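You operate a simulated robot arm through the tools that you are given. There is no shell and no other tool. Be economical: measure what you need, move in short steps, check, and stop when the job is done.

The job below is to be done with a simulated two-armed robot. You get a single attempt, and the scene is never put back.

TASK
Grease the bare hub at the motor end and refit its cover.
Fine: dip the green brush in the grease pot; lay it back on the cart's yellow edged shelf before the cover goes on. A coat counts when it lies all over at full strength: go over it till it gets no stronger.

Only the result counts: the job must be done as asked and must still hold three seconds after the hand-in. Knocking over, shifting, dropping, spilling or breaking anything else fails it. Lids that push on must go on centred and level and be pressed home; caps that screw on are set level and turned clockwise until they are tight.

THE ROBOT
Two 7-joint arms with two-finger parallel grippers on one trunk, on a base that drives. Base frame: it is fixed to the floor where the robot stands at the start and does not move with it; the origin is under the middle of the robot, x ahead of it, y to its left, z up. Readings come in m, degrees, newtons and seconds.
The left shoulder is at the start at [0.05, 0.168, 1.207], the right one opposite. With the tool pointing down near the work surface each hand reaches from about 0.18 to 0.66 m from the robot's upright axis, wherever it stands, measured 20 degrees to its own side. Places, roughly: hub of the pulley over the motor [-0.2, 0.6, 1]; motor pulley patch [-0.2, 0.6, 1]; panel rail patch [-0.5, 1.2, 0.9]; screen pulley patch [-0.2, 2.3, 1]; spares drawer rail patch [0.1, 1.9, 0.9]; tools drawer rail patch [-0.5, 1.9, 0.9]; track [-0.2, 1.4, 0.9]; yellow edged shelf of the cart [0.7, 0, 1]. Payload 1.57 kg a hand.
The tool frame of a hand sits at the grasp point between the pads (the TCP): z along the fingers, y along the line on which they close. The tips reach 0.03 m beyond it. The gripper opens to 0.08 m. The fingers are 0.017 m wide and 0.012 m thick; the gripper's body (0.04 by 0.082 m) begins 0.08 m behind the TCP.
Orientation is that of the tool frame in the base frame, as a unit quaternion [x, y, z, w]. With the fingers straight down and closing along the base's y, the tool's x points along the base's -x, its y along +y and its z along -z.

THE INTERFACE
- The arms move only by the tool nudge_tool. It takes "left_rows", "right_rows" or both (then of equal length, played together; a hand with none holds still); each is a list that holds one entry, the list of rows, each a list of 7 numbers: the gripper command, from -1 (fully open) to 1 (shut), values between in proportion, then the shift along the tool's x, y, z in m, then the turn, a rotation vector about the tool's x, y, z in degrees. In form: [[[gripper, x, y, z, rx, ry, rz], ...]]. A call has 1 to 10 rows; each row shifts and turns the commanded pose from where the row before left it, along the tool's axes as they then stand. A row lasts 0.2 s, in which the tool goes at most 0.05 m and 8.6 degrees; a call with a longer step from one row to the next is refused whole, and so is a gripper value outside its range. A pose out of reach is approached as far as the arm can. The call stops where the force on the tool passes 40 N (or 10 N more than at its start, if that is more) or the arm is blocked; 0.2 s more then pass. Each finger travels about 0.045 m/s and halts on what it meets, pressing with about 40 N; the grip force reading is that of the motor and also rises with nothing between the fingers. The clock runs only during rows and for 0.2 s after the last one: add rows that do not move to give the fingers time. It gives the time, the measured TCP pose, the force on the tool (base axes), the opening and the grip force at its end, in the units of the frame above (readings bear some noise), with the torque about the TCP (base axes, N m) and any sound that the robot's microphone picked up, and new pictures: "pictures" is both (left out), scene, wrist or none (wrist: the cameras of the hands that moved).
- Cameras (640 x 400 px; columns grow to the right, rows downward): "scene" is now at [0.1031, 0.0688, 1.4443]; the picture's right is [0.74, -0.67, 0.00], its down [-0.21, -0.23, -0.95] and it looks along [0.64, 0.70, -0.32] (base axes); focal length 214 px, centre (320, 200). "left" rides on the left gripper at [0.072, 0.007, -0.122] in its tool frame; the picture's right is [-0.09, 1.00, 0.00], its down [-0.84, -0.08, -0.54] and it looks along [-0.54, -0.05, 0.84] (tool axes); focal length 238 px, centre (320, 200). "right" rides on the right gripper at [0.072, -0.007, -0.122] in its tool frame; the picture's right is [0.09, 1.00, 0.00], its down [-0.84, 0.08, -0.54] and it looks along [-0.54, 0.05, 0.84] (tool axes); focal length 238 px, centre (320, 200). There is no depth. A picture from a camera that has moved, and an enlarged one, comes with that camera's place and axes in the base frame and with its lens.
- slide_trunk(by): slides the trunk up (or, below 0, down) by that many m; the arms and the scene camera ride with it, the base frame stays. It gives what a move gives, with no picture.
- base_move(legs): drives the robot by 1 to 6 legs, each [ahead, left, turn to the left] in m, m and degrees, along the robot's own axes; the way and the turn of a leg run together, so that a leg with both is an arc; at most 1.5 m and 180 degrees a leg. The arms and the cameras ride along, it lands a little off, and it stops where it bumps. It gives what a move gives, and a new picture of the scene camera.
- pan_tilt(pan, tilt): turns the head with the scene camera to pan (to the left, within 80 degrees either way) and tilt (down, from -29 to 69), counted from straight ahead of the robot. It gives what a move gives, and a new picture of the scene camera.
- zoom(camera, box): a new picture of the part [left, top, right, bottom] of that camera's present view, enlarged. The clock stands still meanwhile.
- finish_job(): hands the job in; it is judged then, once.

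Work in short steps. Places have to be worked out from the pictures, the camera data and where the tool is seen: move nearer, look again, correct. Check each grasp and each placing, and mend what went wrong. You have 120 turns and 260 pictures in all, those below and enlarged ones among them. Open the grippers and draw the arms clear of the work before you hand the job in, unless the task says otherwise; then end with one line.

The tools are called after ">>>" as name(argument=value, ...) on one line, values as JSON. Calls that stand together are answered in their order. nudge_tool: Moves the arms, as the interface text tells. Its arguments: {"type":"object","properties":{"left_rows":{"type":"array"},"right_rows":{"type":"array"},"pictures":{"type":"string","enum":["both","scene","wrist","none"]}},"required":[]} The other tools are called the same way: slide_trunk (by) slides the trunk up or down; base_move (legs) drives the base; pan_tilt (pan, tilt) turns the head that bears the scene camera; zoom (camera, box) takes an enlarged picture of a part of a camera's view; finish_job () hands the job in.

At the start:

```text
clock: 0.0
left_eef_pos: [0.1546, 0.2382, 1.3517]
left_orientation: [0.0, 1.0, 0.001, 0.001]
left_ft_force: [-0.5, -0.2, 0.4]
left_moment: [0.0, 0.03, -0.02]
left_gripper_width: 0.0796
left_grip_force: 0.0
right_eef_pos: [0.2943, 0.0024, 1.3331]
right_orientation: [0.015, 1.0, -0.005, 0.003]
right_ft_force: [60.1, 44.1, -66.5]
right_moment: [-4.96, 1.8, -3.17]
right_gripper_width: 0.0801
right_grip_force: 0.0
trunk travel left (down, up): [-0.375, 0.068]
robot x, y, heading: [-0.0007, -0.0018, -0.2]
head pan, tilt: [80.2, 63.0]
```

scene: 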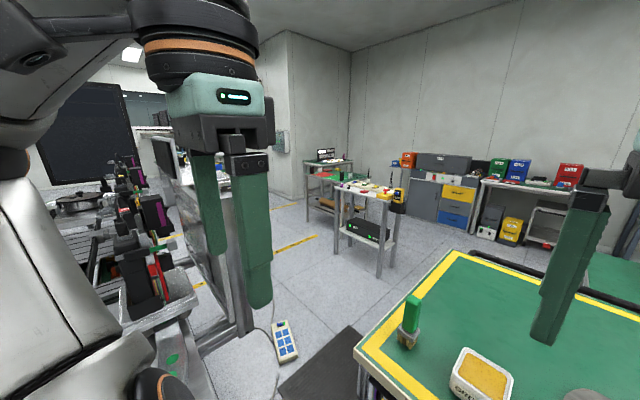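
right: 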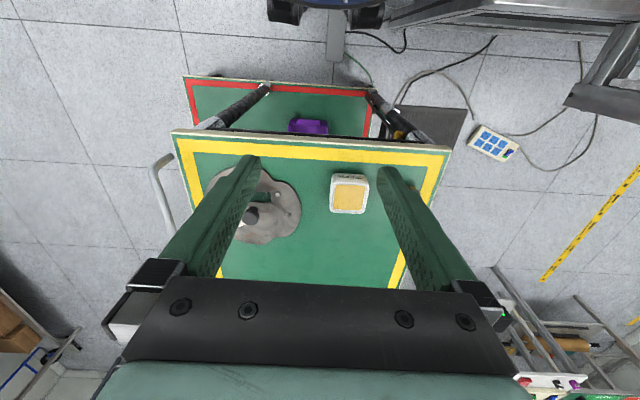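
left: 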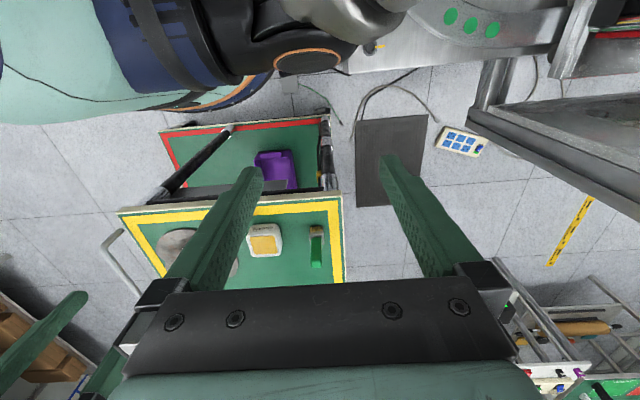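

The scene picture looks along about pan 47°, tilt 19° while the reading says otherwise, so I first turn the head to the cart and check the pose it reports.

>>> pan_tilt(pan=0, tilt=45)

```text
clock: 1.5
left_eef_pos: [0.1562, 0.2381, 1.3502]
left_orientation: [0.0, 1.0, 0.0, 0.0]
left_ft_force: [-0.3, -0.9, 0.0]
left_moment: [0.02, 0.01, 0.01]
left_gripper_width: 0.0797
left_grip_force: 0.2
right_eef_pos: [0.2942, 0.002, 1.3327]
right_orientation: [0.014, 1.0, -0.005, 0.003]
right_ft_force: [-1.9, 0.1, 0.6]
right_moment: [0.02, 0.0, -0.01]
right_gripper_width: 0.0802
right_grip_force: 0.1
trunk travel left (down, up): [-0.375, 0.068]
robot x, y, heading: [-0.0008, 0.0022, 0.1]
head pan, tilt: [0.0, 45.0]
camera scene: at [0.1217, -0.0003, 1.403], right [0.0, -1.0, 0.0], down [-0.71, 0.0, -0.71], along [0.71, 0.0, -0.71], focal length 214 px, centre (320, 200)
```

scene: 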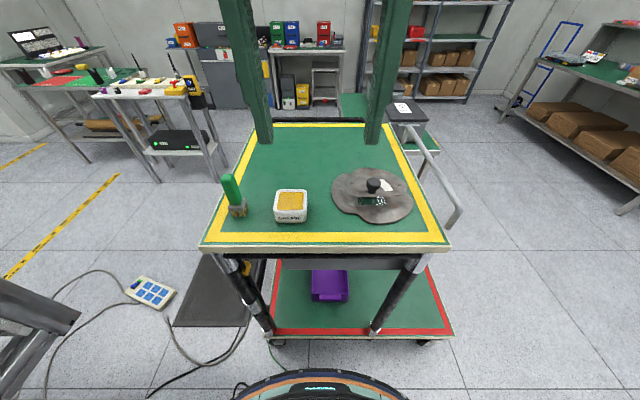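

The cart carries the green brush, the grease pot and something grey with a knob. I enlarge them, and turn the head to the machine.

>>> zoom(camera="scene", box=[200, 150, 440, 260])

>>> pan_tilt(pan=80, tilt=35)

```text
2.67 times, centred on (320, 205) of scene
camera zoom: at [0.1217, -0.0003, 1.403], right [0.0, -1.0, 0.0], down [-0.71, 0.0, -0.71], along [0.71, 0.0, -0.71], focal length 572 px, centre (320, 187)
```

zoom: 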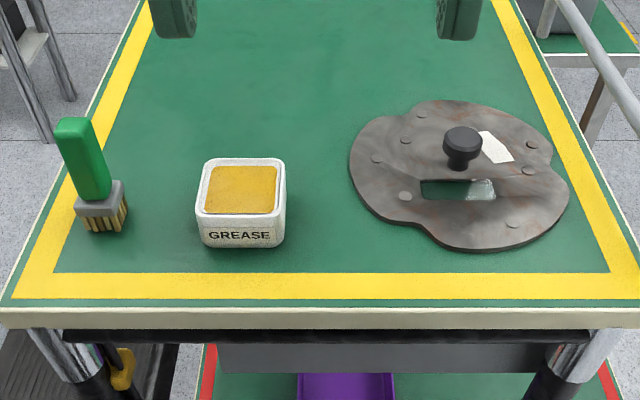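

```text
clock: 3.1
left_eef_pos: [0.1559, 0.2378, 1.3498]
left_orientation: [0.0, 1.0, 0.0, 0.0]
left_ft_force: [0.3, -0.1, 0.8]
left_moment: [0.0, 0.0, 0.0]
left_gripper_width: 0.0797
left_grip_force: 0.1
right_eef_pos: [0.294, 0.0019, 1.3343]
right_orientation: [0.021, 1.0, -0.002, 0.002]
right_ft_force: [21.2, 44.1, 40.0]
right_moment: [-5.89, 5.75, -3.3]
right_gripper_width: 0.0799
right_grip_force: 0.1
trunk travel left (down, up): [-0.375, 0.068]
robot x, y, heading: [0.0006, 0.001, 0.2]
head pan, tilt: [80.0, 35.0]
camera scene: at [0.0972, 0.064, 1.412], right [0.75, -0.66, 0.0], down [-0.42, -0.47, -0.78], along [0.52, 0.58, -0.63], focal length 214 px, centre (320, 200)
```

scene: 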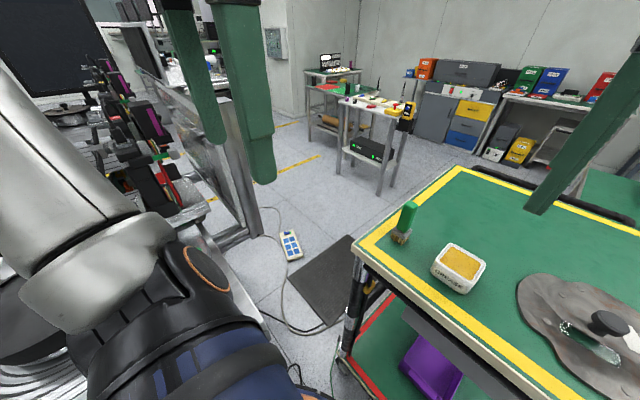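

Head was stopped short, with a force on the right arm, so that arm is in its way. I face the head forward again and move the right hand to its own side.

>>> pan_tilt(pan=30, tilt=35)

>>> nudge_tool(right_rows=[[[-1, 0, -0.045, 0, 0, 0, 0], [-1, 0, -0.045, 0, 0, 0, 0], [-1, 0, -0.045, 0, 0, 0, 0], [-1, 0, -0.045, 0, 0, 0, 0], [-1, 0, -0.045, 0, 0, 0, 0]]], pictures="none")

>>> pan_tilt(pan=80, tilt=35)

```text
clock: 4.2
left_eef_pos: [0.1562, 0.2379, 1.3517]
left_orientation: [-0.001, 1.0, 0.0, 0.0]
left_ft_force: [-0.6, -0.2, -0.1]
left_moment: [0.0, -0.01, 0.01]
left_gripper_width: 0.0801
left_grip_force: 0.0
right_eef_pos: [0.2938, 0.0018, 1.3316]
right_orientation: [0.014, 1.0, -0.006, 0.003]
right_ft_force: [0.3, 1.6, 0.5]
right_moment: [0.01, 0.0, 0.01]
right_gripper_width: 0.0801
right_grip_force: 0.1
trunk travel left (down, up): [-0.375, 0.068]
robot x, y, heading: [0.0039, -0.0027, 0.1]
head pan, tilt: [30.0, 35.0]
camera scene: at [0.1166, 0.0438, 1.4179], right [0.5, -0.87, 0.0], down [-0.5, -0.29, -0.82], along [0.71, 0.41, -0.57], focal length 214 px, centre (320, 200)
```

scene: 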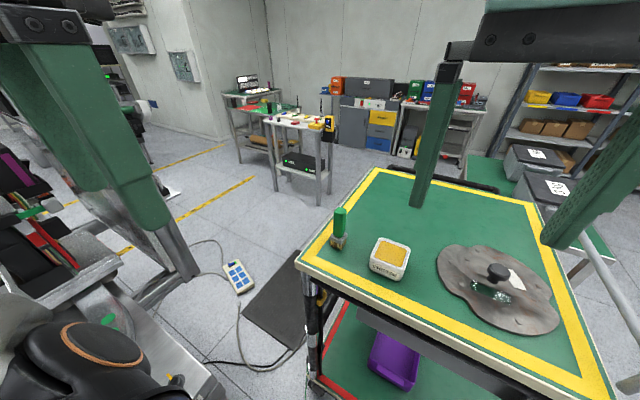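

```text
clock: 5.4
left_eef_pos: [0.1539, 0.237, 1.3528]
left_orientation: [0.001, 1.0, 0.0, 0.0]
left_ft_force: [-0.9, -0.4, 0.4]
left_moment: [-0.01, -0.03, -0.01]
left_gripper_width: 0.0801
left_grip_force: 0.0
right_eef_pos: [0.2885, -0.2254, 1.3333]
right_orientation: [0.015, 1.0, -0.004, 0.003]
right_ft_force: [0.4, -0.3, 0.7]
right_moment: [0.0, -0.01, 0.03]
right_gripper_width: 0.0801
right_grip_force: 0.1
trunk travel left (down, up): [-0.375, 0.068]
robot x, y, heading: [-0.0015, 0.0057, 0.1]
head pan, tilt: [30.0, 35.0]
```

```text
clock: 6.6
left_eef_pos: [0.1557, 0.2387, 1.3514]
left_orientation: [0.0, 1.0, -0.001, 0.0]
left_ft_force: [-0.1, 0.0, 0.6]
left_moment: [0.0, 0.01, -0.02]
left_gripper_width: 0.0799
left_grip_force: 0.0
right_eef_pos: [0.288, -0.2243, 1.3337]
right_orientation: [0.016, 1.0, -0.005, 0.003]
right_ft_force: [0.5, 0.2, 0.1]
right_moment: [-0.02, -0.01, 0.0]
right_gripper_width: 0.08
right_grip_force: 0.0
trunk travel left (down, up): [-0.375, 0.068]
robot x, y, heading: [-0.003, 0.0008, -0.2]
head pan, tilt: [80.0, 35.0]
camera scene: at [0.0557, 0.0864, 1.4179], right [0.98, -0.17, 0.0], down [-0.1, -0.56, -0.82], along [0.14, 0.81, -0.57], focal length 214 px, centre (320, 200)
```

scene: 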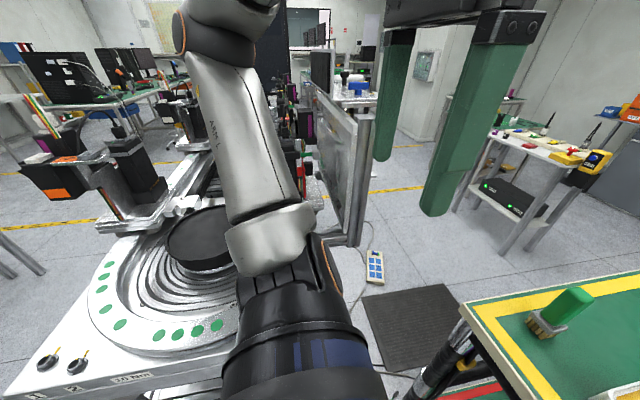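

The left arm hides the hub. I turn the robot left about 45° with the head back to the middle so I can see the motor end.

>>> base_move(legs=[[0, 0, 50]])

>>> pan_tilt(pan=58, tilt=40)

```text
clock: 9.2
left_eef_pos: [-0.0793, 0.2742, 1.3515]
left_orientation: [-0.418, 0.909, 0.0, -0.001]
left_ft_force: [-0.5, 0.4, -0.3]
left_moment: [-0.02, 0.04, -0.02]
left_gripper_width: 0.0801
left_grip_force: 0.1
right_eef_pos: [0.3573, 0.0721, 1.3333]
right_orientation: [-0.403, 0.915, -0.004, 0.005]
right_ft_force: [-0.1, 0.9, -0.8]
right_moment: [-0.01, -0.03, 0.03]
right_gripper_width: 0.0797
right_grip_force: 0.0
trunk travel left (down, up): [-0.375, 0.068]
robot x, y, heading: [-0.005, 0.0018, 49.2]
head pan, tilt: [80.0, 35.0]
camera scene: at [-0.0293, 0.0982, 1.4179], right [0.77, 0.63, 0.0], down [0.36, -0.44, -0.82], along [-0.52, 0.63, -0.57], focal length 214 px, centre (320, 200)
```

scene: 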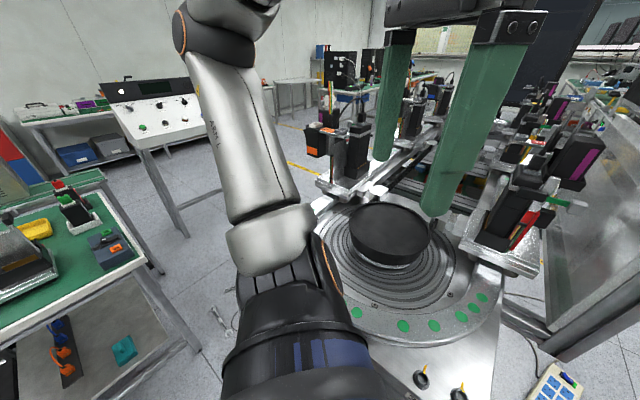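

```text
clock: 10.1
left_eef_pos: [-0.0792, 0.2738, 1.3498]
left_orientation: [-0.417, 0.909, 0.001, 0.0]
left_ft_force: [-0.3, 0.0, -0.9]
left_moment: [0.01, 0.0, -0.02]
left_gripper_width: 0.0797
left_grip_force: 0.0
right_eef_pos: [0.3586, 0.0727, 1.333]
right_orientation: [-0.404, 0.915, -0.003, 0.005]
right_ft_force: [0.1, 0.0, -0.5]
right_moment: [0.07, 0.02, 0.03]
right_gripper_width: 0.0801
right_grip_force: 0.0
trunk travel left (down, up): [-0.375, 0.068]
robot x, y, heading: [0.0005, -0.0019, 49.6]
head pan, tilt: [58.0, 40.0]
camera scene: at [0.0012, 0.1112, 1.4103], right [0.95, 0.3, 0.0], down [0.19, -0.61, -0.77], along [-0.23, 0.73, -0.64], focal length 214 px, centre (320, 200)
```

scene: 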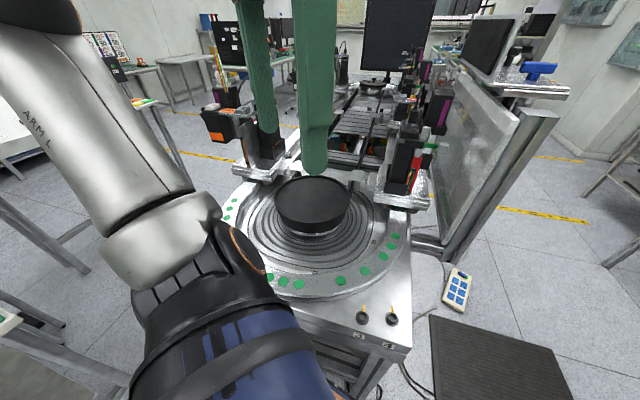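

>>> zoom(camera="scene", box=[210, 140, 440, 300])

>>> zoom(camera="left", box=[0, 0, 640, 400])

```text
2.50 times, centred on (325, 220) of scene
camera zoom: at [0.0012, 0.1112, 1.4103], right [0.95, 0.3, 0.0], down [0.19, -0.61, -0.77], along [-0.23, 0.73, -0.64], focal length 536 px, centre (308, 150)
```

zoom: 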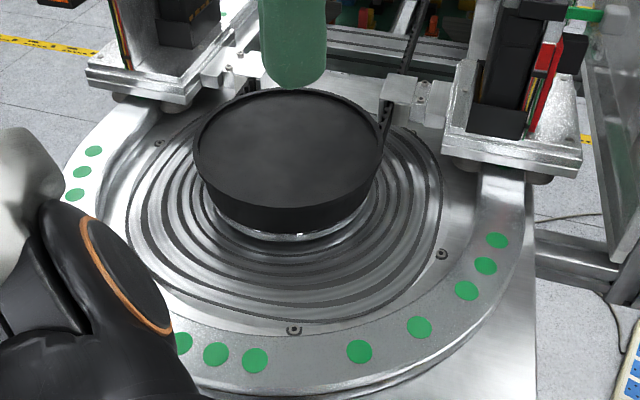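

```text
1.00 times, centred on (320, 200) of left
camera zoom: at [-0.1312, 0.2218, 1.4714], right [-0.69, 0.72, 0.0], down [0.6, 0.58, 0.54], along [0.39, 0.38, -0.84], focal length 238 px, centre (320, 200)
```

zoom: 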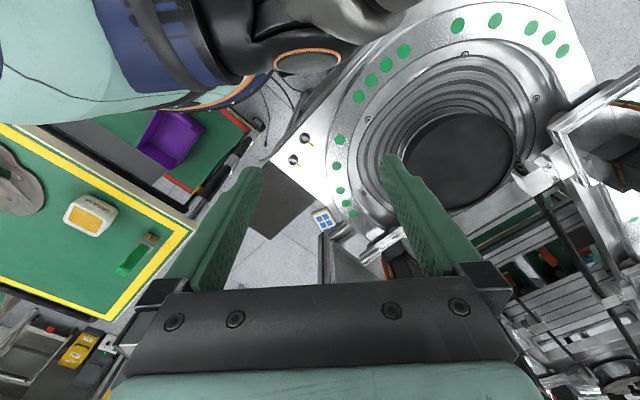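

The motor end pulley with its black disc is at about (-0.17, 0.57). I zoom at the far end pulley to compare how a fitted cover looks there.

>>> zoom(camera="scene", box=[335, 55, 415, 105])

>>> zoom(camera="left", box=[380, 60, 560, 230])

```text
8.00 times, centred on (375, 80) of scene
camera zoom: at [0.0012, 0.1112, 1.4103], right [0.95, 0.3, 0.0], down [0.19, -0.61, -0.77], along [-0.23, 0.73, -0.64], focal length 1716 px, centre (-120, 1160)
```

zoom: 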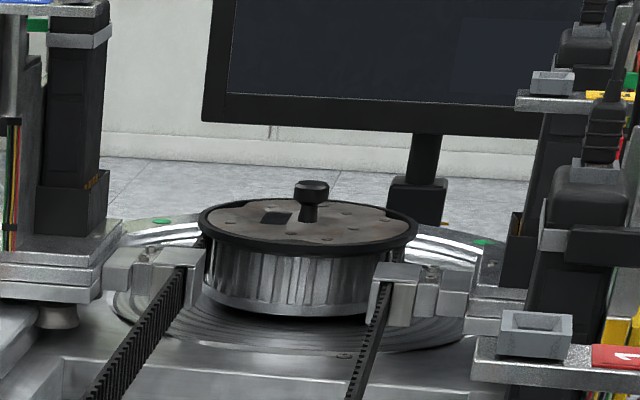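

```text
2.35 times, centred on (470, 145) of left
camera zoom: at [-0.1312, 0.2218, 1.4714], right [-0.69, 0.72, 0.0], down [0.6, 0.58, 0.54], along [0.39, 0.38, -0.84], focal length 561 px, centre (-33, 329)
```

zoom: 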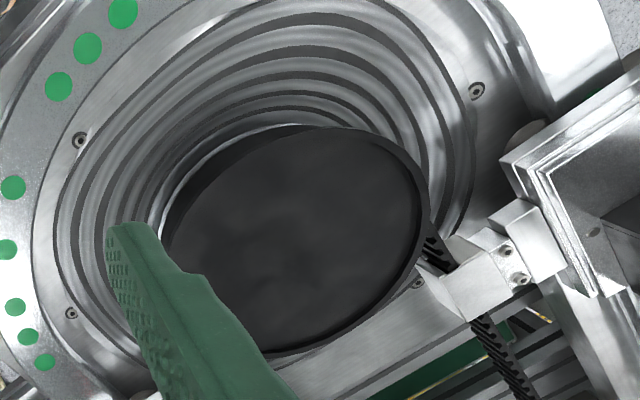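

A fitted cover sits inside the black rim, knob up; so here I coat the black recessed disc, then seat the plate from the cart. I turn back to the cart to pick up the brush with the left hand, since hub and brush lie at similar spots relative to the robot after a pure turn.

>>> base_move(legs=[[0, 0, -49.5]])

>>> pan_tilt(pan=25, tilt=50)

>>> nudge_tool(left_rows=[[[-1, -0.045, 0, 0.0, 0, 0, 0], [-1, -0.045, 0, 0.0, 0, 0, 0], [-1, -0.045, 0, 0.0, 0, 0, 0], [-1, -0.045, 0, 0.0, 0, 0, 0]]], pictures="both")

```text
clock: 12.8
left_eef_pos: [0.1571, 0.2374, 1.3506]
left_orientation: [0.003, 1.0, -0.001, 0.0]
left_ft_force: [-0.5, -0.7, -0.1]
left_moment: [-0.01, 0.02, -0.05]
left_gripper_width: 0.0799
left_grip_force: 0.1
right_eef_pos: [0.2892, -0.2263, 1.3334]
right_orientation: [0.018, 1.0, -0.005, 0.002]
right_ft_force: [0.7, 0.0, -0.3]
right_moment: [-0.01, -0.01, 0.0]
right_gripper_width: 0.0799
right_grip_force: 0.0
trunk travel left (down, up): [-0.375, 0.068]
robot x, y, heading: [0.0029, -0.0014, -0.4]
head pan, tilt: [58.0, 40.0]
camera scene: at [0.0859, 0.0712, 1.4103], right [0.85, -0.53, 0.0], down [-0.34, -0.54, -0.77], along [0.41, 0.65, -0.64], focal length 214 px, centre (320, 200)
```

scene: 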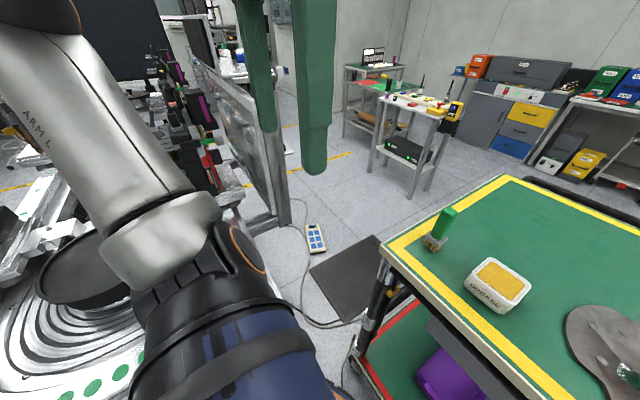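

```text
clock: 13.7
left_eef_pos: [0.1573, 0.2381, 1.3515]
left_orientation: [0.003, 1.0, 0.0, 0.0]
left_ft_force: [-0.4, 0.0, -0.2]
left_moment: [0.02, 0.02, 0.0]
left_gripper_width: 0.0801
left_grip_force: 0.1
right_eef_pos: [0.2871, -0.2252, 1.3329]
right_orientation: [0.016, 1.0, -0.006, 0.003]
right_ft_force: [-0.9, -0.5, -0.1]
right_moment: [0.0, 0.01, 0.01]
right_gripper_width: 0.0801
right_grip_force: 0.0
trunk travel left (down, up): [-0.375, 0.068]
robot x, y, heading: [0.0001, 0.0012, -0.1]
head pan, tilt: [25.0, 50.0]
camera scene: at [0.1103, 0.0317, 1.3962], right [0.42, -0.91, 0.0], down [-0.7, -0.32, -0.64], along [0.58, 0.27, -0.77], focal length 214 px, centre (320, 200)
```

scene: 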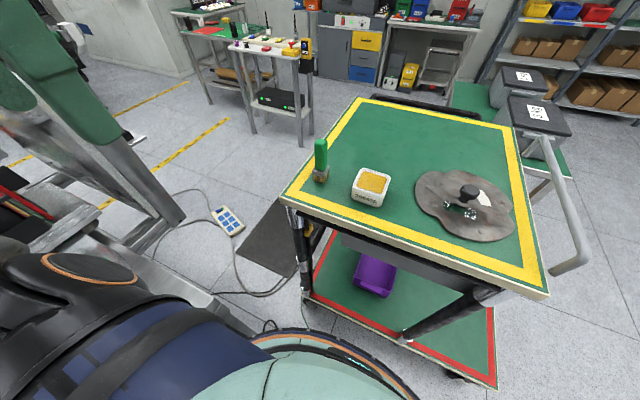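

```text
clock: 14.7
left_eef_pos: [0.3379, 0.2377, 1.3512]
left_orientation: [0.004, 1.0, 0.0, 0.0]
left_ft_force: [-0.2, 0.1, 0.0]
left_moment: [-0.03, -0.02, 0.01]
left_gripper_width: 0.08
left_grip_force: 0.0
right_eef_pos: [0.2886, -0.2256, 1.3335]
right_orientation: [0.018, 1.0, -0.006, 0.002]
right_ft_force: [0.5, 0.1, -0.3]
right_moment: [0.04, -0.01, -0.01]
right_gripper_width: 0.0801
right_grip_force: 0.0
trunk travel left (down, up): [-0.375, 0.068]
robot x, y, heading: [-0.0029, -0.0029, -0.3]
head pan, tilt: [25.0, 50.0]
camera scene: at [0.1114, 0.0313, 1.396], right [0.42, -0.91, 0.0], down [-0.7, -0.32, -0.64], along [0.58, 0.27, -0.77], focal length 214 px, centre (320, 200)
camera left: at [0.2669, 0.2436, 1.4712], right [0.1, 1.0, 0.0], down [0.84, -0.08, 0.54], along [0.54, -0.05, -0.84], focal length 238 px, centre (320, 200)
```

scene: 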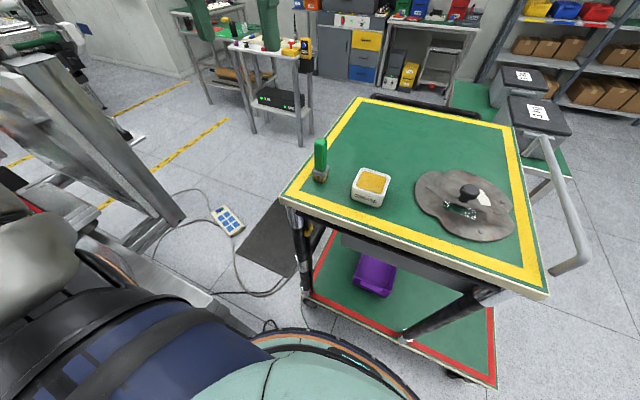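
left: 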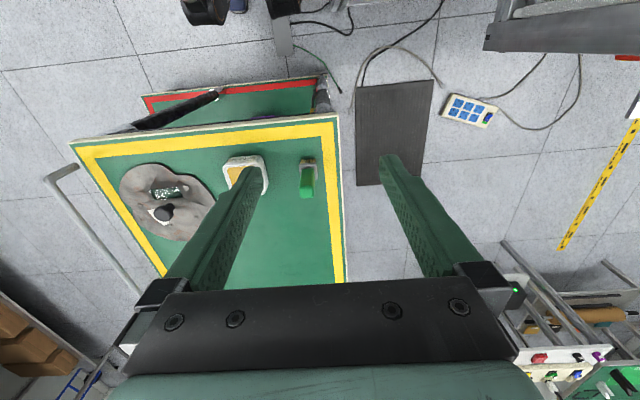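

By triangulation the brush stands at about (0.475, 0.20), shelf at z≈1.0, top at about 1.09. I move the left hand over it and look closely.

>>> nudge_tool(left_rows=[[[-1, -0.045, 0, 0.02, 0, 0, 0], [-1, -0.045, -0.018, 0.02, 0, 0, 0], [-1, -0.035, -0.02, 0.02, 0, 0, 0], [-1, 0, 0, 0.02, 0, 0, 0], [-1, 0, 0, 0.02, 0, 0, 0]]], pictures="both")

>>> zoom(camera="left", box=[240, 80, 400, 200])

```text
refused: row 2 steps farther than a row can; nothing moved
```

```text
3.33 times, centred on (320, 140) of left
camera zoom: at [0.2669, 0.2436, 1.4712], right [0.1, 1.0, 0.0], down [0.84, -0.08, 0.54], along [0.54, -0.05, -0.84], focal length 794 px, centre (320, 400)
```

zoom: 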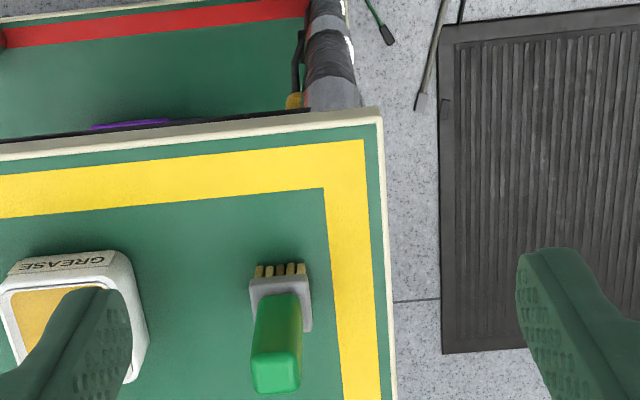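

The handle is about square and aligned with the cart. Repeating the move in smaller steps.

>>> nudge_tool(left_rows=[[[-1, -0.035, -0.01, 0.025, 0, 0, 0], [-1, -0.035, -0.01, 0.025, 0, 0, 0], [-1, -0.035, -0.009, 0.025, 0, 0, 0], [-1, -0.035, -0.009, 0.025, 0, 0, 0], [-1, 0, 0, 0.03, 0, 0, 0]]], pictures="both")

```text
clock: 15.9
left_eef_pos: [0.4686, 0.2052, 1.2179]
left_orientation: [0.002, 1.0, 0.0, 0.0]
left_ft_force: [0.2, 0.2, -1.0]
left_moment: [0.0, 0.0, -0.04]
left_gripper_width: 0.0799
left_grip_force: 0.1
left hand out of reach, approached as far as the arm can: row 4
right_eef_pos: [0.2861, -0.2256, 1.3332]
right_orientation: [0.018, 1.0, -0.006, 0.003]
right_ft_force: [0.4, -0.4, -0.1]
right_moment: [0.0, 0.0, -0.03]
right_gripper_width: 0.0802
right_grip_force: 0.1
trunk travel left (down, up): [-0.375, 0.068]
robot x, y, heading: [0.0032, -0.0019, -0.3]
head pan, tilt: [25.0, 50.0]
camera scene: at [0.1097, 0.0316, 1.3962], right [0.42, -0.91, 0.0], down [-0.7, -0.32, -0.64], along [0.58, 0.27, -0.77], focal length 214 px, centre (320, 200)
camera left: at [0.3974, 0.2123, 1.3379], right [0.1, 1.0, 0.0], down [0.84, -0.08, 0.54], along [0.54, -0.05, -0.84], focal length 238 px, centre (320, 200)
```

scene: 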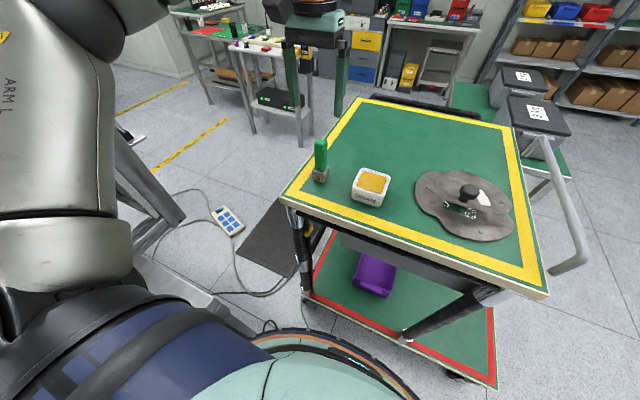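
left: 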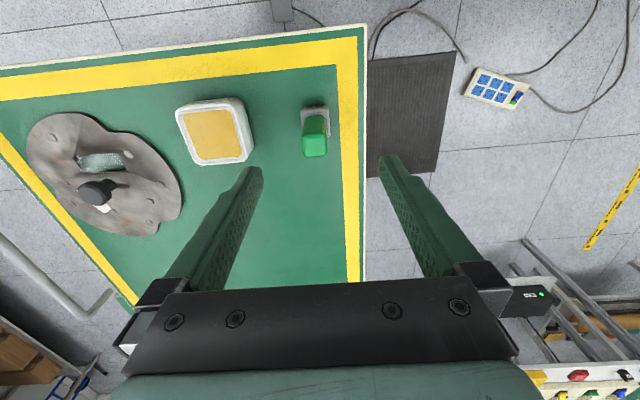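

From the new view the handle is at about (0.482, 0.200). I come down partway to z≈1.13 and recheck.

>>> nudge_tool(left_rows=[[[-1, -0.006, -0.003, 0.03, 0, 0, 0], [-1, -0.006, -0.002, 0.03, 0, 0, 0], [-1, 0, 0, 0.02, 0, 0, 0]]], pictures="both")

```text
clock: 16.7
left_eef_pos: [0.4825, 0.2003, 1.1356]
left_orientation: [0.002, 1.0, 0.0, -0.001]
left_ft_force: [0.6, -0.3, 0.3]
left_moment: [0.02, 0.04, 0.01]
left_gripper_width: 0.08
left_grip_force: 0.0
right_eef_pos: [0.2875, -0.226, 1.334]
right_orientation: [0.017, 1.0, -0.005, 0.003]
right_ft_force: [0.0, -0.5, 0.2]
right_moment: [-0.01, 0.05, 0.01]
right_gripper_width: 0.0798
right_grip_force: 0.1
trunk travel left (down, up): [-0.375, 0.068]
robot x, y, heading: [0.0025, 0.0002, -0.3]
head pan, tilt: [25.0, 50.0]
camera scene: at [0.1103, 0.0317, 1.3962], right [0.42, -0.91, 0.0], down [-0.7, -0.32, -0.64], along [0.58, 0.27, -0.77], focal length 214 px, centre (320, 200)
camera left: at [0.4091, 0.2065, 1.2563], right [0.1, 1.0, 0.0], down [0.84, -0.08, 0.54], along [0.54, -0.05, -0.84], focal length 238 px, centre (320, 200)
```

scene: 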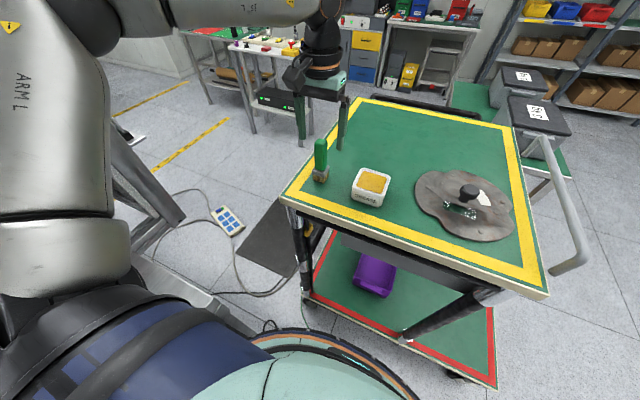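
left: 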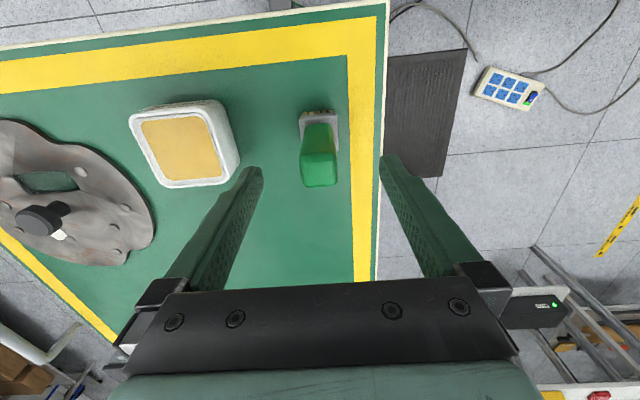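

Hand is centred over the handle; I go down 0.063 m to TCP z≈1.072 and close.

>>> nudge_tool(left_rows=[[[-1, 0, -0.001, 0.025, 0, 0, 0], [-1, 0, 0, 0.025, 0, 0, 0], [-1, 0, 0, 0.013, 0, 0, 0], [-1, 0, 0, 0, 0, 0, 0], [0, 0, 0, 0, 0, 0, 0], [1, 0, 0, 0, 0, 0, 0], [1, 0, 0, 0, 0, 0, 0], [1, 0, 0, 0, 0, 0, 0]]], pictures="both")

```text
clock: 18.5
left_eef_pos: [0.4808, 0.1984, 1.075]
left_orientation: [0.002, 1.0, 0.0, 0.001]
left_ft_force: [0.2, -0.1, -0.3]
left_moment: [-0.03, 0.0, 0.0]
left_gripper_width: 0.0261
left_grip_force: 19.3
right_eef_pos: [0.2867, -0.2251, 1.3359]
right_orientation: [0.017, 1.0, -0.005, 0.003]
right_ft_force: [0.5, -0.1, 0.6]
right_moment: [0.01, 0.01, -0.02]
right_gripper_width: 0.0799
right_grip_force: 0.1
trunk travel left (down, up): [-0.375, 0.068]
robot x, y, heading: [-0.0012, -0.0022, -0.5]
head pan, tilt: [25.0, 50.0]
camera scene: at [0.1104, 0.0316, 1.3961], right [0.42, -0.91, 0.0], down [-0.7, -0.32, -0.64], along [0.58, 0.27, -0.77], focal length 214 px, centre (320, 200)
camera left: at [0.4095, 0.2041, 1.1945], right [0.1, 1.0, 0.0], down [0.84, -0.08, 0.54], along [0.54, -0.05, -0.84], focal length 238 px, centre (320, 200)
```

scene: 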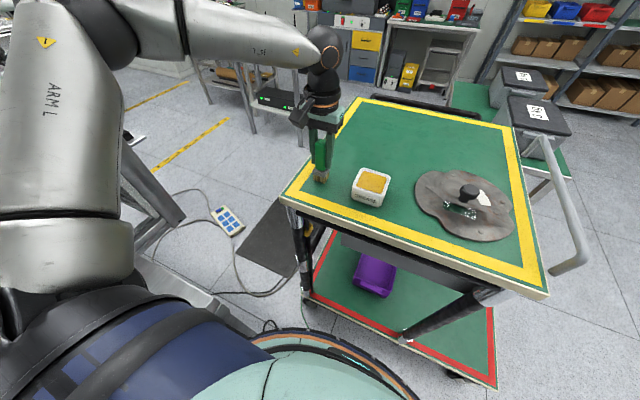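
left: 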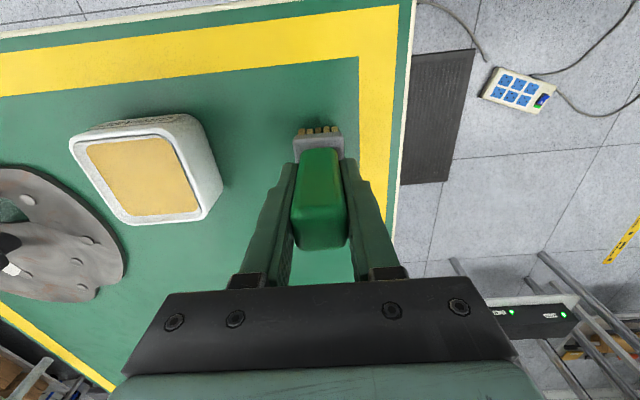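

Grasped (width 0.026). I lift 8 cm and move toward the pot, whose grease centre I judge at (0.476, 0.070, 1.04).

>>> nudge_tool(left_rows=[[[1, 0, 0, -0.04, 0, 0, 0], [1, 0, 0, -0.04, 0, 0, 0], [1, 0.001, -0.043, 0, 0, 0, 0], [1, 0.002, -0.043, 0, 0, 0, 0], [1, 0.002, -0.043, 0, 0, 0, 0], [1, 0, 0, 0, 0, 0, 0]]], pictures="both")

>>> zoom(camera="scene", box=[280, 80, 440, 220])

```text
clock: 19.9
left_eef_pos: [0.437, 0.1375, 1.144]
left_orientation: [0.003, 1.0, 0.0, 0.0]
left_ft_force: [0.4, -0.2, -1.5]
left_moment: [0.01, -0.04, 0.01]
left_gripper_width: 0.0257
left_grip_force: 36.5
left hand out of reach, approached as far as the arm can: row 3, 4, 5
right_eef_pos: [0.2868, -0.2261, 1.3351]
right_orientation: [0.016, 1.0, -0.005, 0.002]
right_ft_force: [0.5, 0.3, -0.5]
right_moment: [0.01, 0.02, 0.03]
right_gripper_width: 0.0804
right_grip_force: 0.1
trunk travel left (down, up): [-0.375, 0.068]
robot x, y, heading: [-0.0018, -0.0018, -0.1]
head pan, tilt: [25.0, 50.0]
camera scene: at [0.1104, 0.0318, 1.3961], right [0.42, -0.91, 0.0], down [-0.7, -0.32, -0.64], along [0.58, 0.27, -0.77], focal length 214 px, centre (320, 200)
camera left: at [0.3646, 0.1432, 1.2645], right [0.1, 1.0, 0.0], down [0.84, -0.08, 0.54], along [0.54, -0.05, -0.84], focal length 238 px, centre (320, 200)
```

scene: 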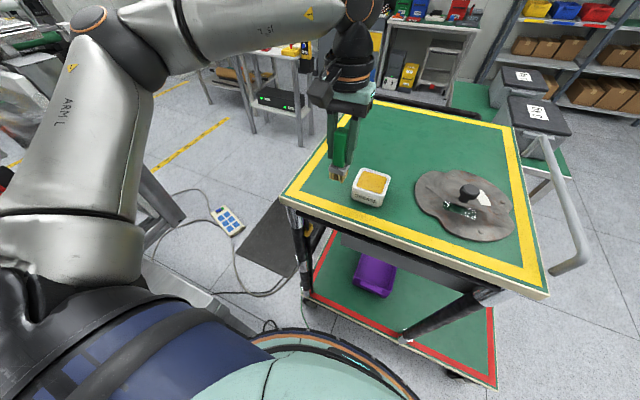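
left: 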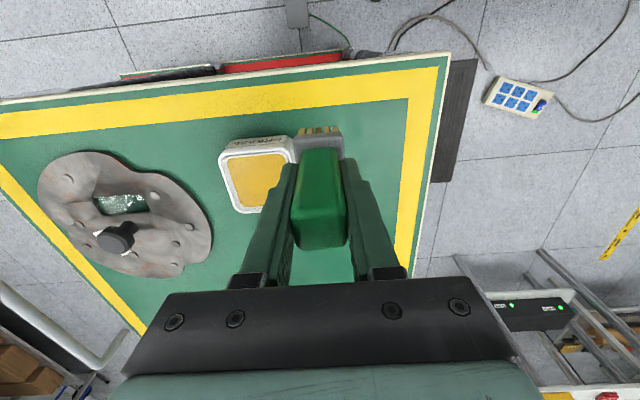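

```text
2.86 times, centred on (360, 150) of scene
camera zoom: at [0.1104, 0.0318, 1.3961], right [0.42, -0.91, 0.0], down [-0.7, -0.32, -0.64], along [0.58, 0.27, -0.77], focal length 613 px, centre (206, 343)
```

zoom: 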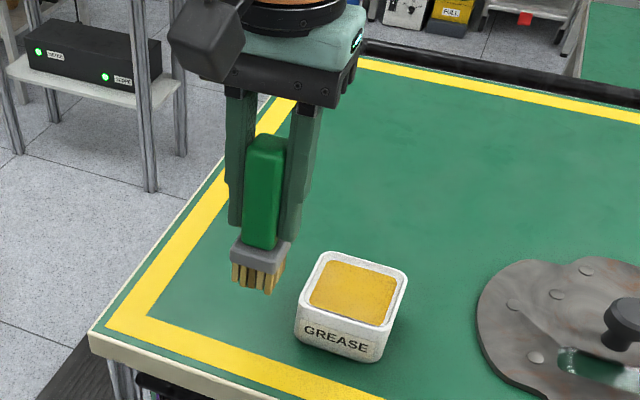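

The arm runs short at this height on this side. I raise the trunk and turn the robot right 15° so the pot lies in the left arm's better sector.

>>> slide_trunk(by=0.06)

>>> base_move(legs=[[0, 0, -15]])

```text
clock: 20.9
left_eef_pos: [0.4368, 0.1381, 1.2033]
left_orientation: [0.003, 1.0, -0.001, 0.0]
left_ft_force: [-0.4, 0.0, -1.2]
left_moment: [-0.02, 0.01, 0.0]
left_gripper_width: 0.0258
left_grip_force: 36.4
right_eef_pos: [0.288, -0.2256, 1.3925]
right_orientation: [0.018, 1.0, -0.006, 0.003]
right_ft_force: [0.5, -0.9, 0.2]
right_moment: [-0.01, 0.02, -0.01]
right_gripper_width: 0.0798
right_grip_force: 0.0
trunk travel left (down, up): [-0.435, 0.008]
robot x, y, heading: [0.0002, 0.0015, -0.2]
head pan, tilt: [25.0, 50.0]
```

```text
clock: 22.2
left_eef_pos: [0.4576, 0.0207, 1.2047]
left_orientation: [0.131, 0.991, 0.0, 0.0]
left_ft_force: [-0.2, -0.6, -1.0]
left_moment: [-0.03, 0.0, 0.02]
left_gripper_width: 0.0258
left_grip_force: 36.9
right_eef_pos: [0.221, -0.2927, 1.3937]
right_orientation: [0.147, 0.989, -0.004, 0.003]
right_ft_force: [0.2, -0.1, 0.1]
right_moment: [-0.01, 0.01, 0.02]
right_gripper_width: 0.0802
right_grip_force: 0.1
trunk travel left (down, up): [-0.435, 0.008]
robot x, y, heading: [-0.002, -0.0027, -15.2]
head pan, tilt: [25.0, 50.0]
camera scene: at [0.1149, 0.0022, 1.4561], right [0.17, -0.99, 0.0], down [-0.75, -0.13, -0.64], along [0.63, 0.11, -0.77], focal length 214 px, centre (320, 200)
```

scene: 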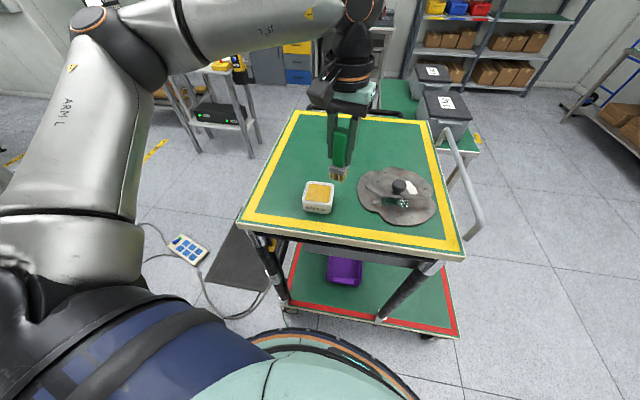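

Now at (0.458, 0.021); the pot's grease centre cross-checks at (0.475, 0.068). I move above it and lower to just above the grease.

>>> nudge_tool(left_rows=[[[1, -0.0017, 0.0165, 0.015, 0, 0, 0], [1, -0.0017, 0.0165, 0.015, 0, 0, 0], [1, -0.0017, 0.0165, 0.015, 0, 0, 0], [1, 0, 0, 0.015, 0, 0, 0], [1, 0, 0, 0, 0, 0, 0]]], pictures="both")

>>> zoom(camera="scene", box=[260, 110, 400, 230])

```text
clock: 23.4
left_eef_pos: [0.4741, 0.0668, 1.1444]
left_orientation: [0.131, 0.991, -0.001, 0.0]
left_ft_force: [-0.3, 0.8, 0.2]
left_moment: [0.02, -0.02, 0.01]
left_gripper_width: 0.0256
left_grip_force: 36.7
right_eef_pos: [0.2196, -0.2911, 1.3946]
right_orientation: [0.147, 0.989, -0.006, 0.001]
right_ft_force: [-1.1, -0.2, -0.7]
right_moment: [-0.01, -0.01, -0.03]
right_gripper_width: 0.0801
right_grip_force: 0.1
trunk travel left (down, up): [-0.435, 0.008]
robot x, y, heading: [0.0007, -0.0014, -15.4]
head pan, tilt: [25.0, 50.0]
camera scene: at [0.115, 0.0027, 1.4561], right [0.17, -0.99, 0.0], down [-0.75, -0.13, -0.64], along [0.63, 0.11, -0.77], focal length 214 px, centre (320, 200)
camera left: at [0.4063, 0.0919, 1.2636], right [0.35, 0.94, 0.0], down [0.79, -0.29, 0.54], along [0.51, -0.19, -0.84], focal length 238 px, centre (320, 200)
```

scene: 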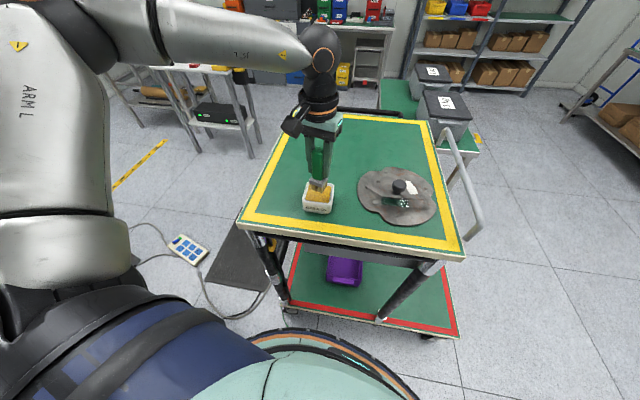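
left: 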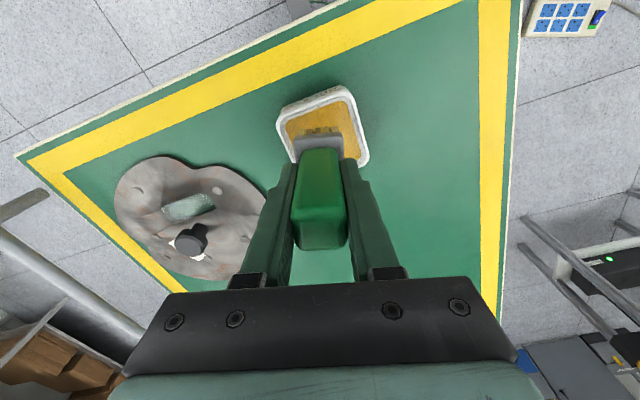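

```text
3.33 times, centred on (330, 170) of scene
camera zoom: at [0.115, 0.0027, 1.4561], right [0.17, -0.99, 0.0], down [-0.75, -0.13, -0.64], along [0.63, 0.11, -0.77], focal length 715 px, centre (287, 300)
```

zoom: 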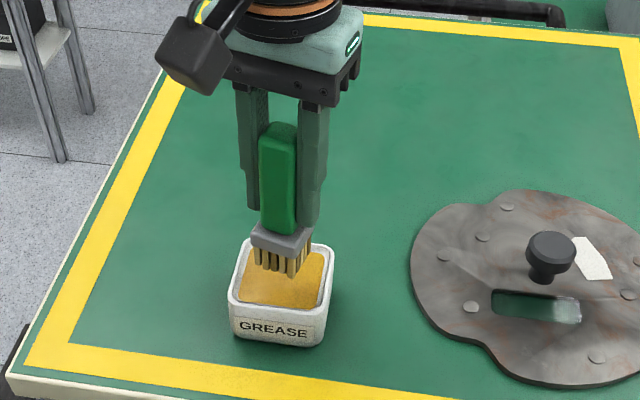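

The bristles are over the grease, within the rim. I lower in small steps until the bristles enter the grease.

>>> nudge_tool(left_rows=[[[1, 0.001, 0.001, 0.01, 0, 0, 0], [1, 0.001, 0, 0.01, 0, 0, 0], [1, 0, 0, 0.008, 0, 0, 0], [1, 0, 0, 0, 0, 0, 0]]], pictures="wrist")

>>> zoom(camera="scene", box=[260, 110, 400, 230])

```text
clock: 24.4
left_eef_pos: [0.4724, 0.068, 1.1157]
left_orientation: [0.131, 0.991, 0.0, 0.0]
left_ft_force: [0.0, 0.9, -0.5]
left_moment: [0.0, -0.01, 0.02]
left_gripper_width: 0.0258
left_grip_force: 36.4
right_eef_pos: [0.2204, -0.2919, 1.3936]
right_orientation: [0.146, 0.989, -0.005, 0.002]
right_ft_force: [0.0, 0.0, 0.8]
right_moment: [-0.02, -0.02, -0.02]
right_gripper_width: 0.0799
right_grip_force: 0.0
trunk travel left (down, up): [-0.435, 0.008]
robot x, y, heading: [-0.0006, -0.0022, -15.1]
head pan, tilt: [25.0, 50.0]
camera left: at [0.4051, 0.0928, 1.2363], right [0.35, 0.94, 0.0], down [0.79, -0.29, 0.54], along [0.51, -0.19, -0.84], focal length 238 px, centre (320, 200)
```

left: 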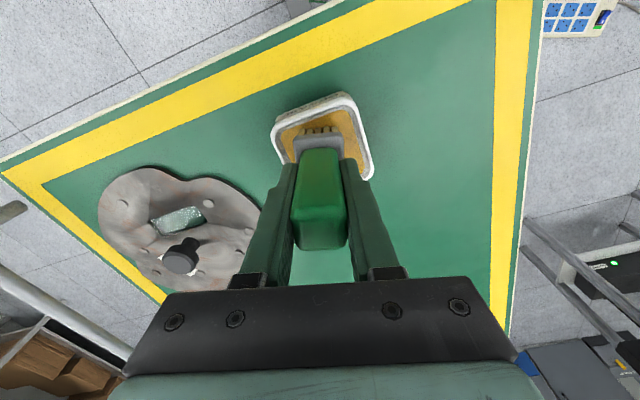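

```text
3.33 times, centred on (330, 170) of scene
camera zoom: at [0.1149, 0.0025, 1.4561], right [0.17, -0.99, 0.0], down [-0.75, -0.13, -0.64], along [0.63, 0.11, -0.77], focal length 715 px, centre (287, 300)
```

zoom: 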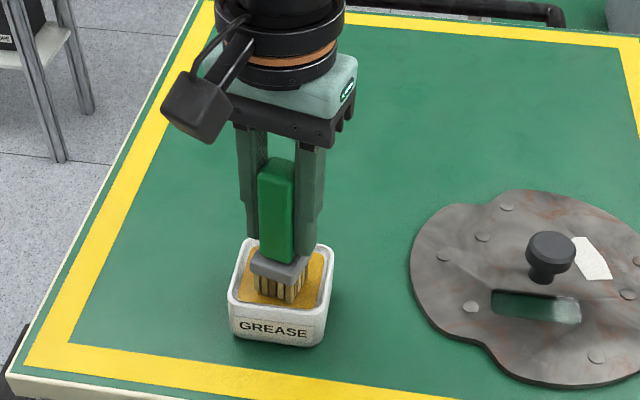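

The bristles are about at the surface, no force yet. I dip another 1 cm.

>>> nudge_tool(left_rows=[[[1, 0, 0, 0.005, 0, 0, 0], [1, 0, 0, 0.005, 0, 0, 0], [1, 0, 0, 0.0, 0, 0, 0], [1, 0, 0, 0, 0, 0, 0]]], pictures="none")

>>> zoom(camera="scene", box=[290, 140, 370, 220])

```text
clock: 25.4
left_eef_pos: [0.4724, 0.0676, 1.1095]
left_orientation: [0.132, 0.991, -0.001, 0.004]
left_ft_force: [3.6, 0.0, 27.7]
left_moment: [0.03, -0.22, -0.02]
left_gripper_width: 0.026
left_grip_force: 37.1
right_eef_pos: [0.2177, -0.2916, 1.3937]
right_orientation: [0.147, 0.989, -0.005, 0.003]
right_ft_force: [-1.0, 0.3, -0.7]
right_moment: [0.02, 0.02, 0.01]
right_gripper_width: 0.0797
right_grip_force: 0.1
trunk travel left (down, up): [-0.435, 0.008]
robot x, y, heading: [-0.0013, -0.0047, -15.4]
head pan, tilt: [25.0, 50.0]
```

```text
5.00 times, centred on (330, 180) of scene
camera zoom: at [0.1128, 0.0019, 1.4565], right [0.17, -0.99, 0.0], down [-0.75, -0.13, -0.64], along [0.63, 0.11, -0.76], focal length 1072 px, centre (270, 300)
```

zoom: 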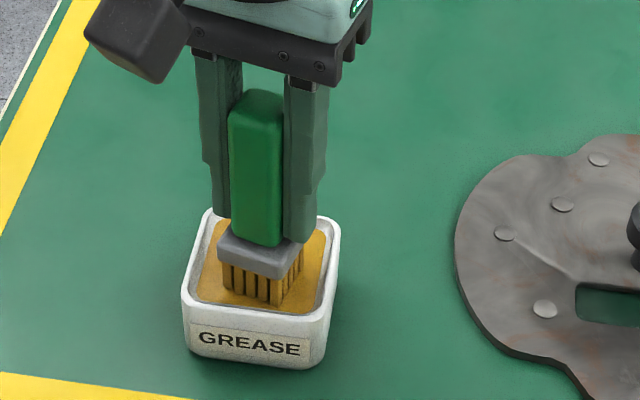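

Contact at 28 N: the bristles press on the grease. I lift out and look whether the tips carry grease.

>>> nudge_tool(left_rows=[[[1, 0, 0, -0.01, 0, 0, 0], [1, 0, 0, -0.03, 0, 0, 0], [1, 0, 0, -0.03, 0, 0, 0], [1, 0, 0, -0.03, 0, 0, 0], [1, 0, 0, 0, 0, 0, 0]]], pictures="none")

>>> zoom(camera="scene", box=[280, 110, 400, 220])

```text
clock: 26.6
left_eef_pos: [0.4742, 0.0668, 1.2065]
left_orientation: [0.132, 0.991, 0.0, 0.0]
left_ft_force: [-0.1, 0.2, -2.1]
left_moment: [0.01, -0.03, 0.01]
left_gripper_width: 0.0257
left_grip_force: 37.2
right_eef_pos: [0.2195, -0.2912, 1.3937]
right_orientation: [0.147, 0.989, -0.006, 0.002]
right_ft_force: [0.1, 0.5, -0.4]
right_moment: [0.0, -0.01, -0.03]
right_gripper_width: 0.0801
right_grip_force: 0.1
trunk travel left (down, up): [-0.435, 0.008]
robot x, y, heading: [-0.0008, 0.0008, -15.2]
head pan, tilt: [25.0, 50.0]
```

```text
3.64 times, centred on (340, 165) of scene
camera zoom: at [0.1152, 0.0025, 1.4561], right [0.17, -0.99, 0.0], down [-0.76, -0.13, -0.64], along [0.63, 0.11, -0.77], focal length 780 px, centre (247, 327)
```

zoom: 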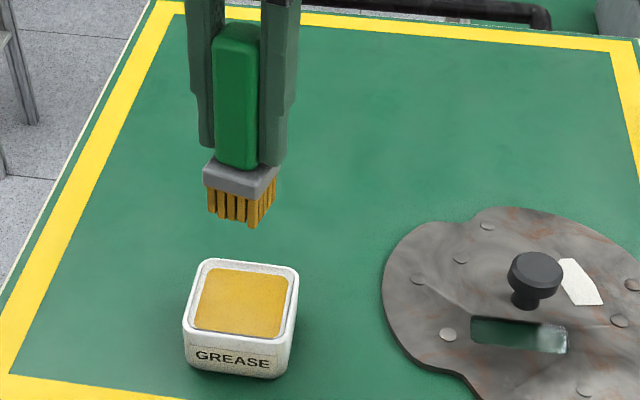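

The bristles are now orange with grease. I turn left to face the machine, in two legs.

>>> base_move(legs=[[0, 0, 55], [0, 0, 48]])

>>> pan_tilt(pan=-5, tilt=50)

```text
clock: 31.6
left_eef_pos: [-0.1658, 0.4495, 1.2069]
left_orientation: [-0.688, 0.725, 0.001, 0.0]
left_ft_force: [0.3, 0.4, -1.1]
left_moment: [-0.02, 0.01, -0.01]
left_gripper_width: 0.0257
left_grip_force: 37.3
right_eef_pos: [0.2388, 0.2764, 1.394]
right_orientation: [-0.678, 0.735, -0.002, 0.006]
right_ft_force: [-0.2, 0.2, -0.5]
right_moment: [0.02, 0.01, 0.01]
right_gripper_width: 0.08
right_grip_force: 0.1
trunk travel left (down, up): [-0.435, 0.008]
robot x, y, heading: [-0.0002, -0.0008, 87.2]
head pan, tilt: [25.0, 50.0]
camera scene: at [-0.0264, 0.1112, 1.4561], right [0.93, 0.37, 0.0], down [0.29, -0.71, -0.64], along [-0.24, 0.6, -0.77], focal length 214 px, centre (320, 200)
```

scene: 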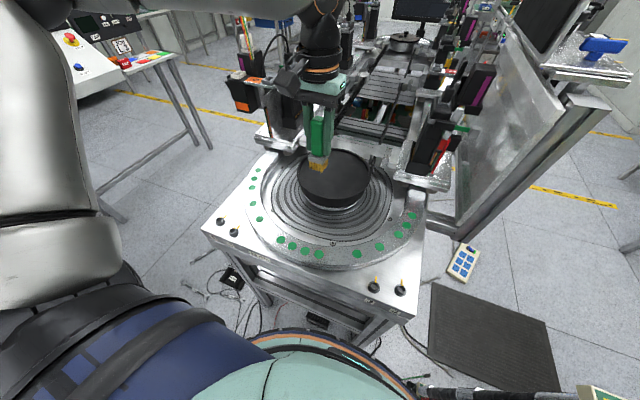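

```text
clock: 32.6
left_eef_pos: [-0.1655, 0.4483, 1.2054]
left_orientation: [-0.689, 0.725, 0.0, 0.0]
left_ft_force: [-0.2, -0.7, -1.0]
left_moment: [0.0, 0.01, 0.02]
left_gripper_width: 0.0258
left_grip_force: 36.5
right_eef_pos: [0.2391, 0.2757, 1.3934]
right_orientation: [-0.678, 0.735, -0.002, 0.006]
right_ft_force: [-0.5, 0.6, 0.5]
right_moment: [0.04, 0.03, -0.01]
right_gripper_width: 0.0801
right_grip_force: 0.0
trunk travel left (down, up): [-0.435, 0.008]
robot x, y, heading: [-0.0029, -0.0015, 86.9]
head pan, tilt: [-5.0, 50.0]
camera scene: at [0.0132, 0.116, 1.4561], right [0.99, -0.14, 0.0], down [-0.11, -0.76, -0.64], along [0.09, 0.64, -0.77], focal length 214 px, centre (320, 200)
```

scene: 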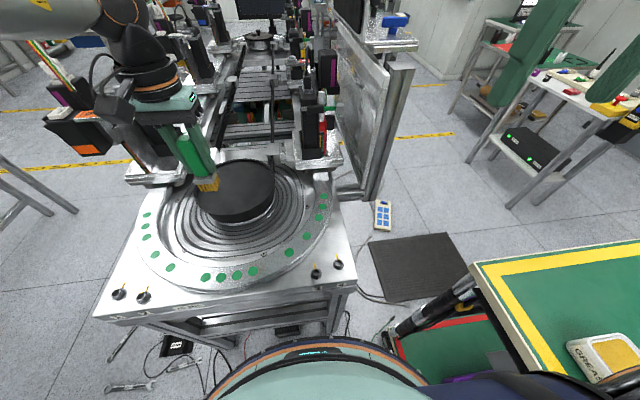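

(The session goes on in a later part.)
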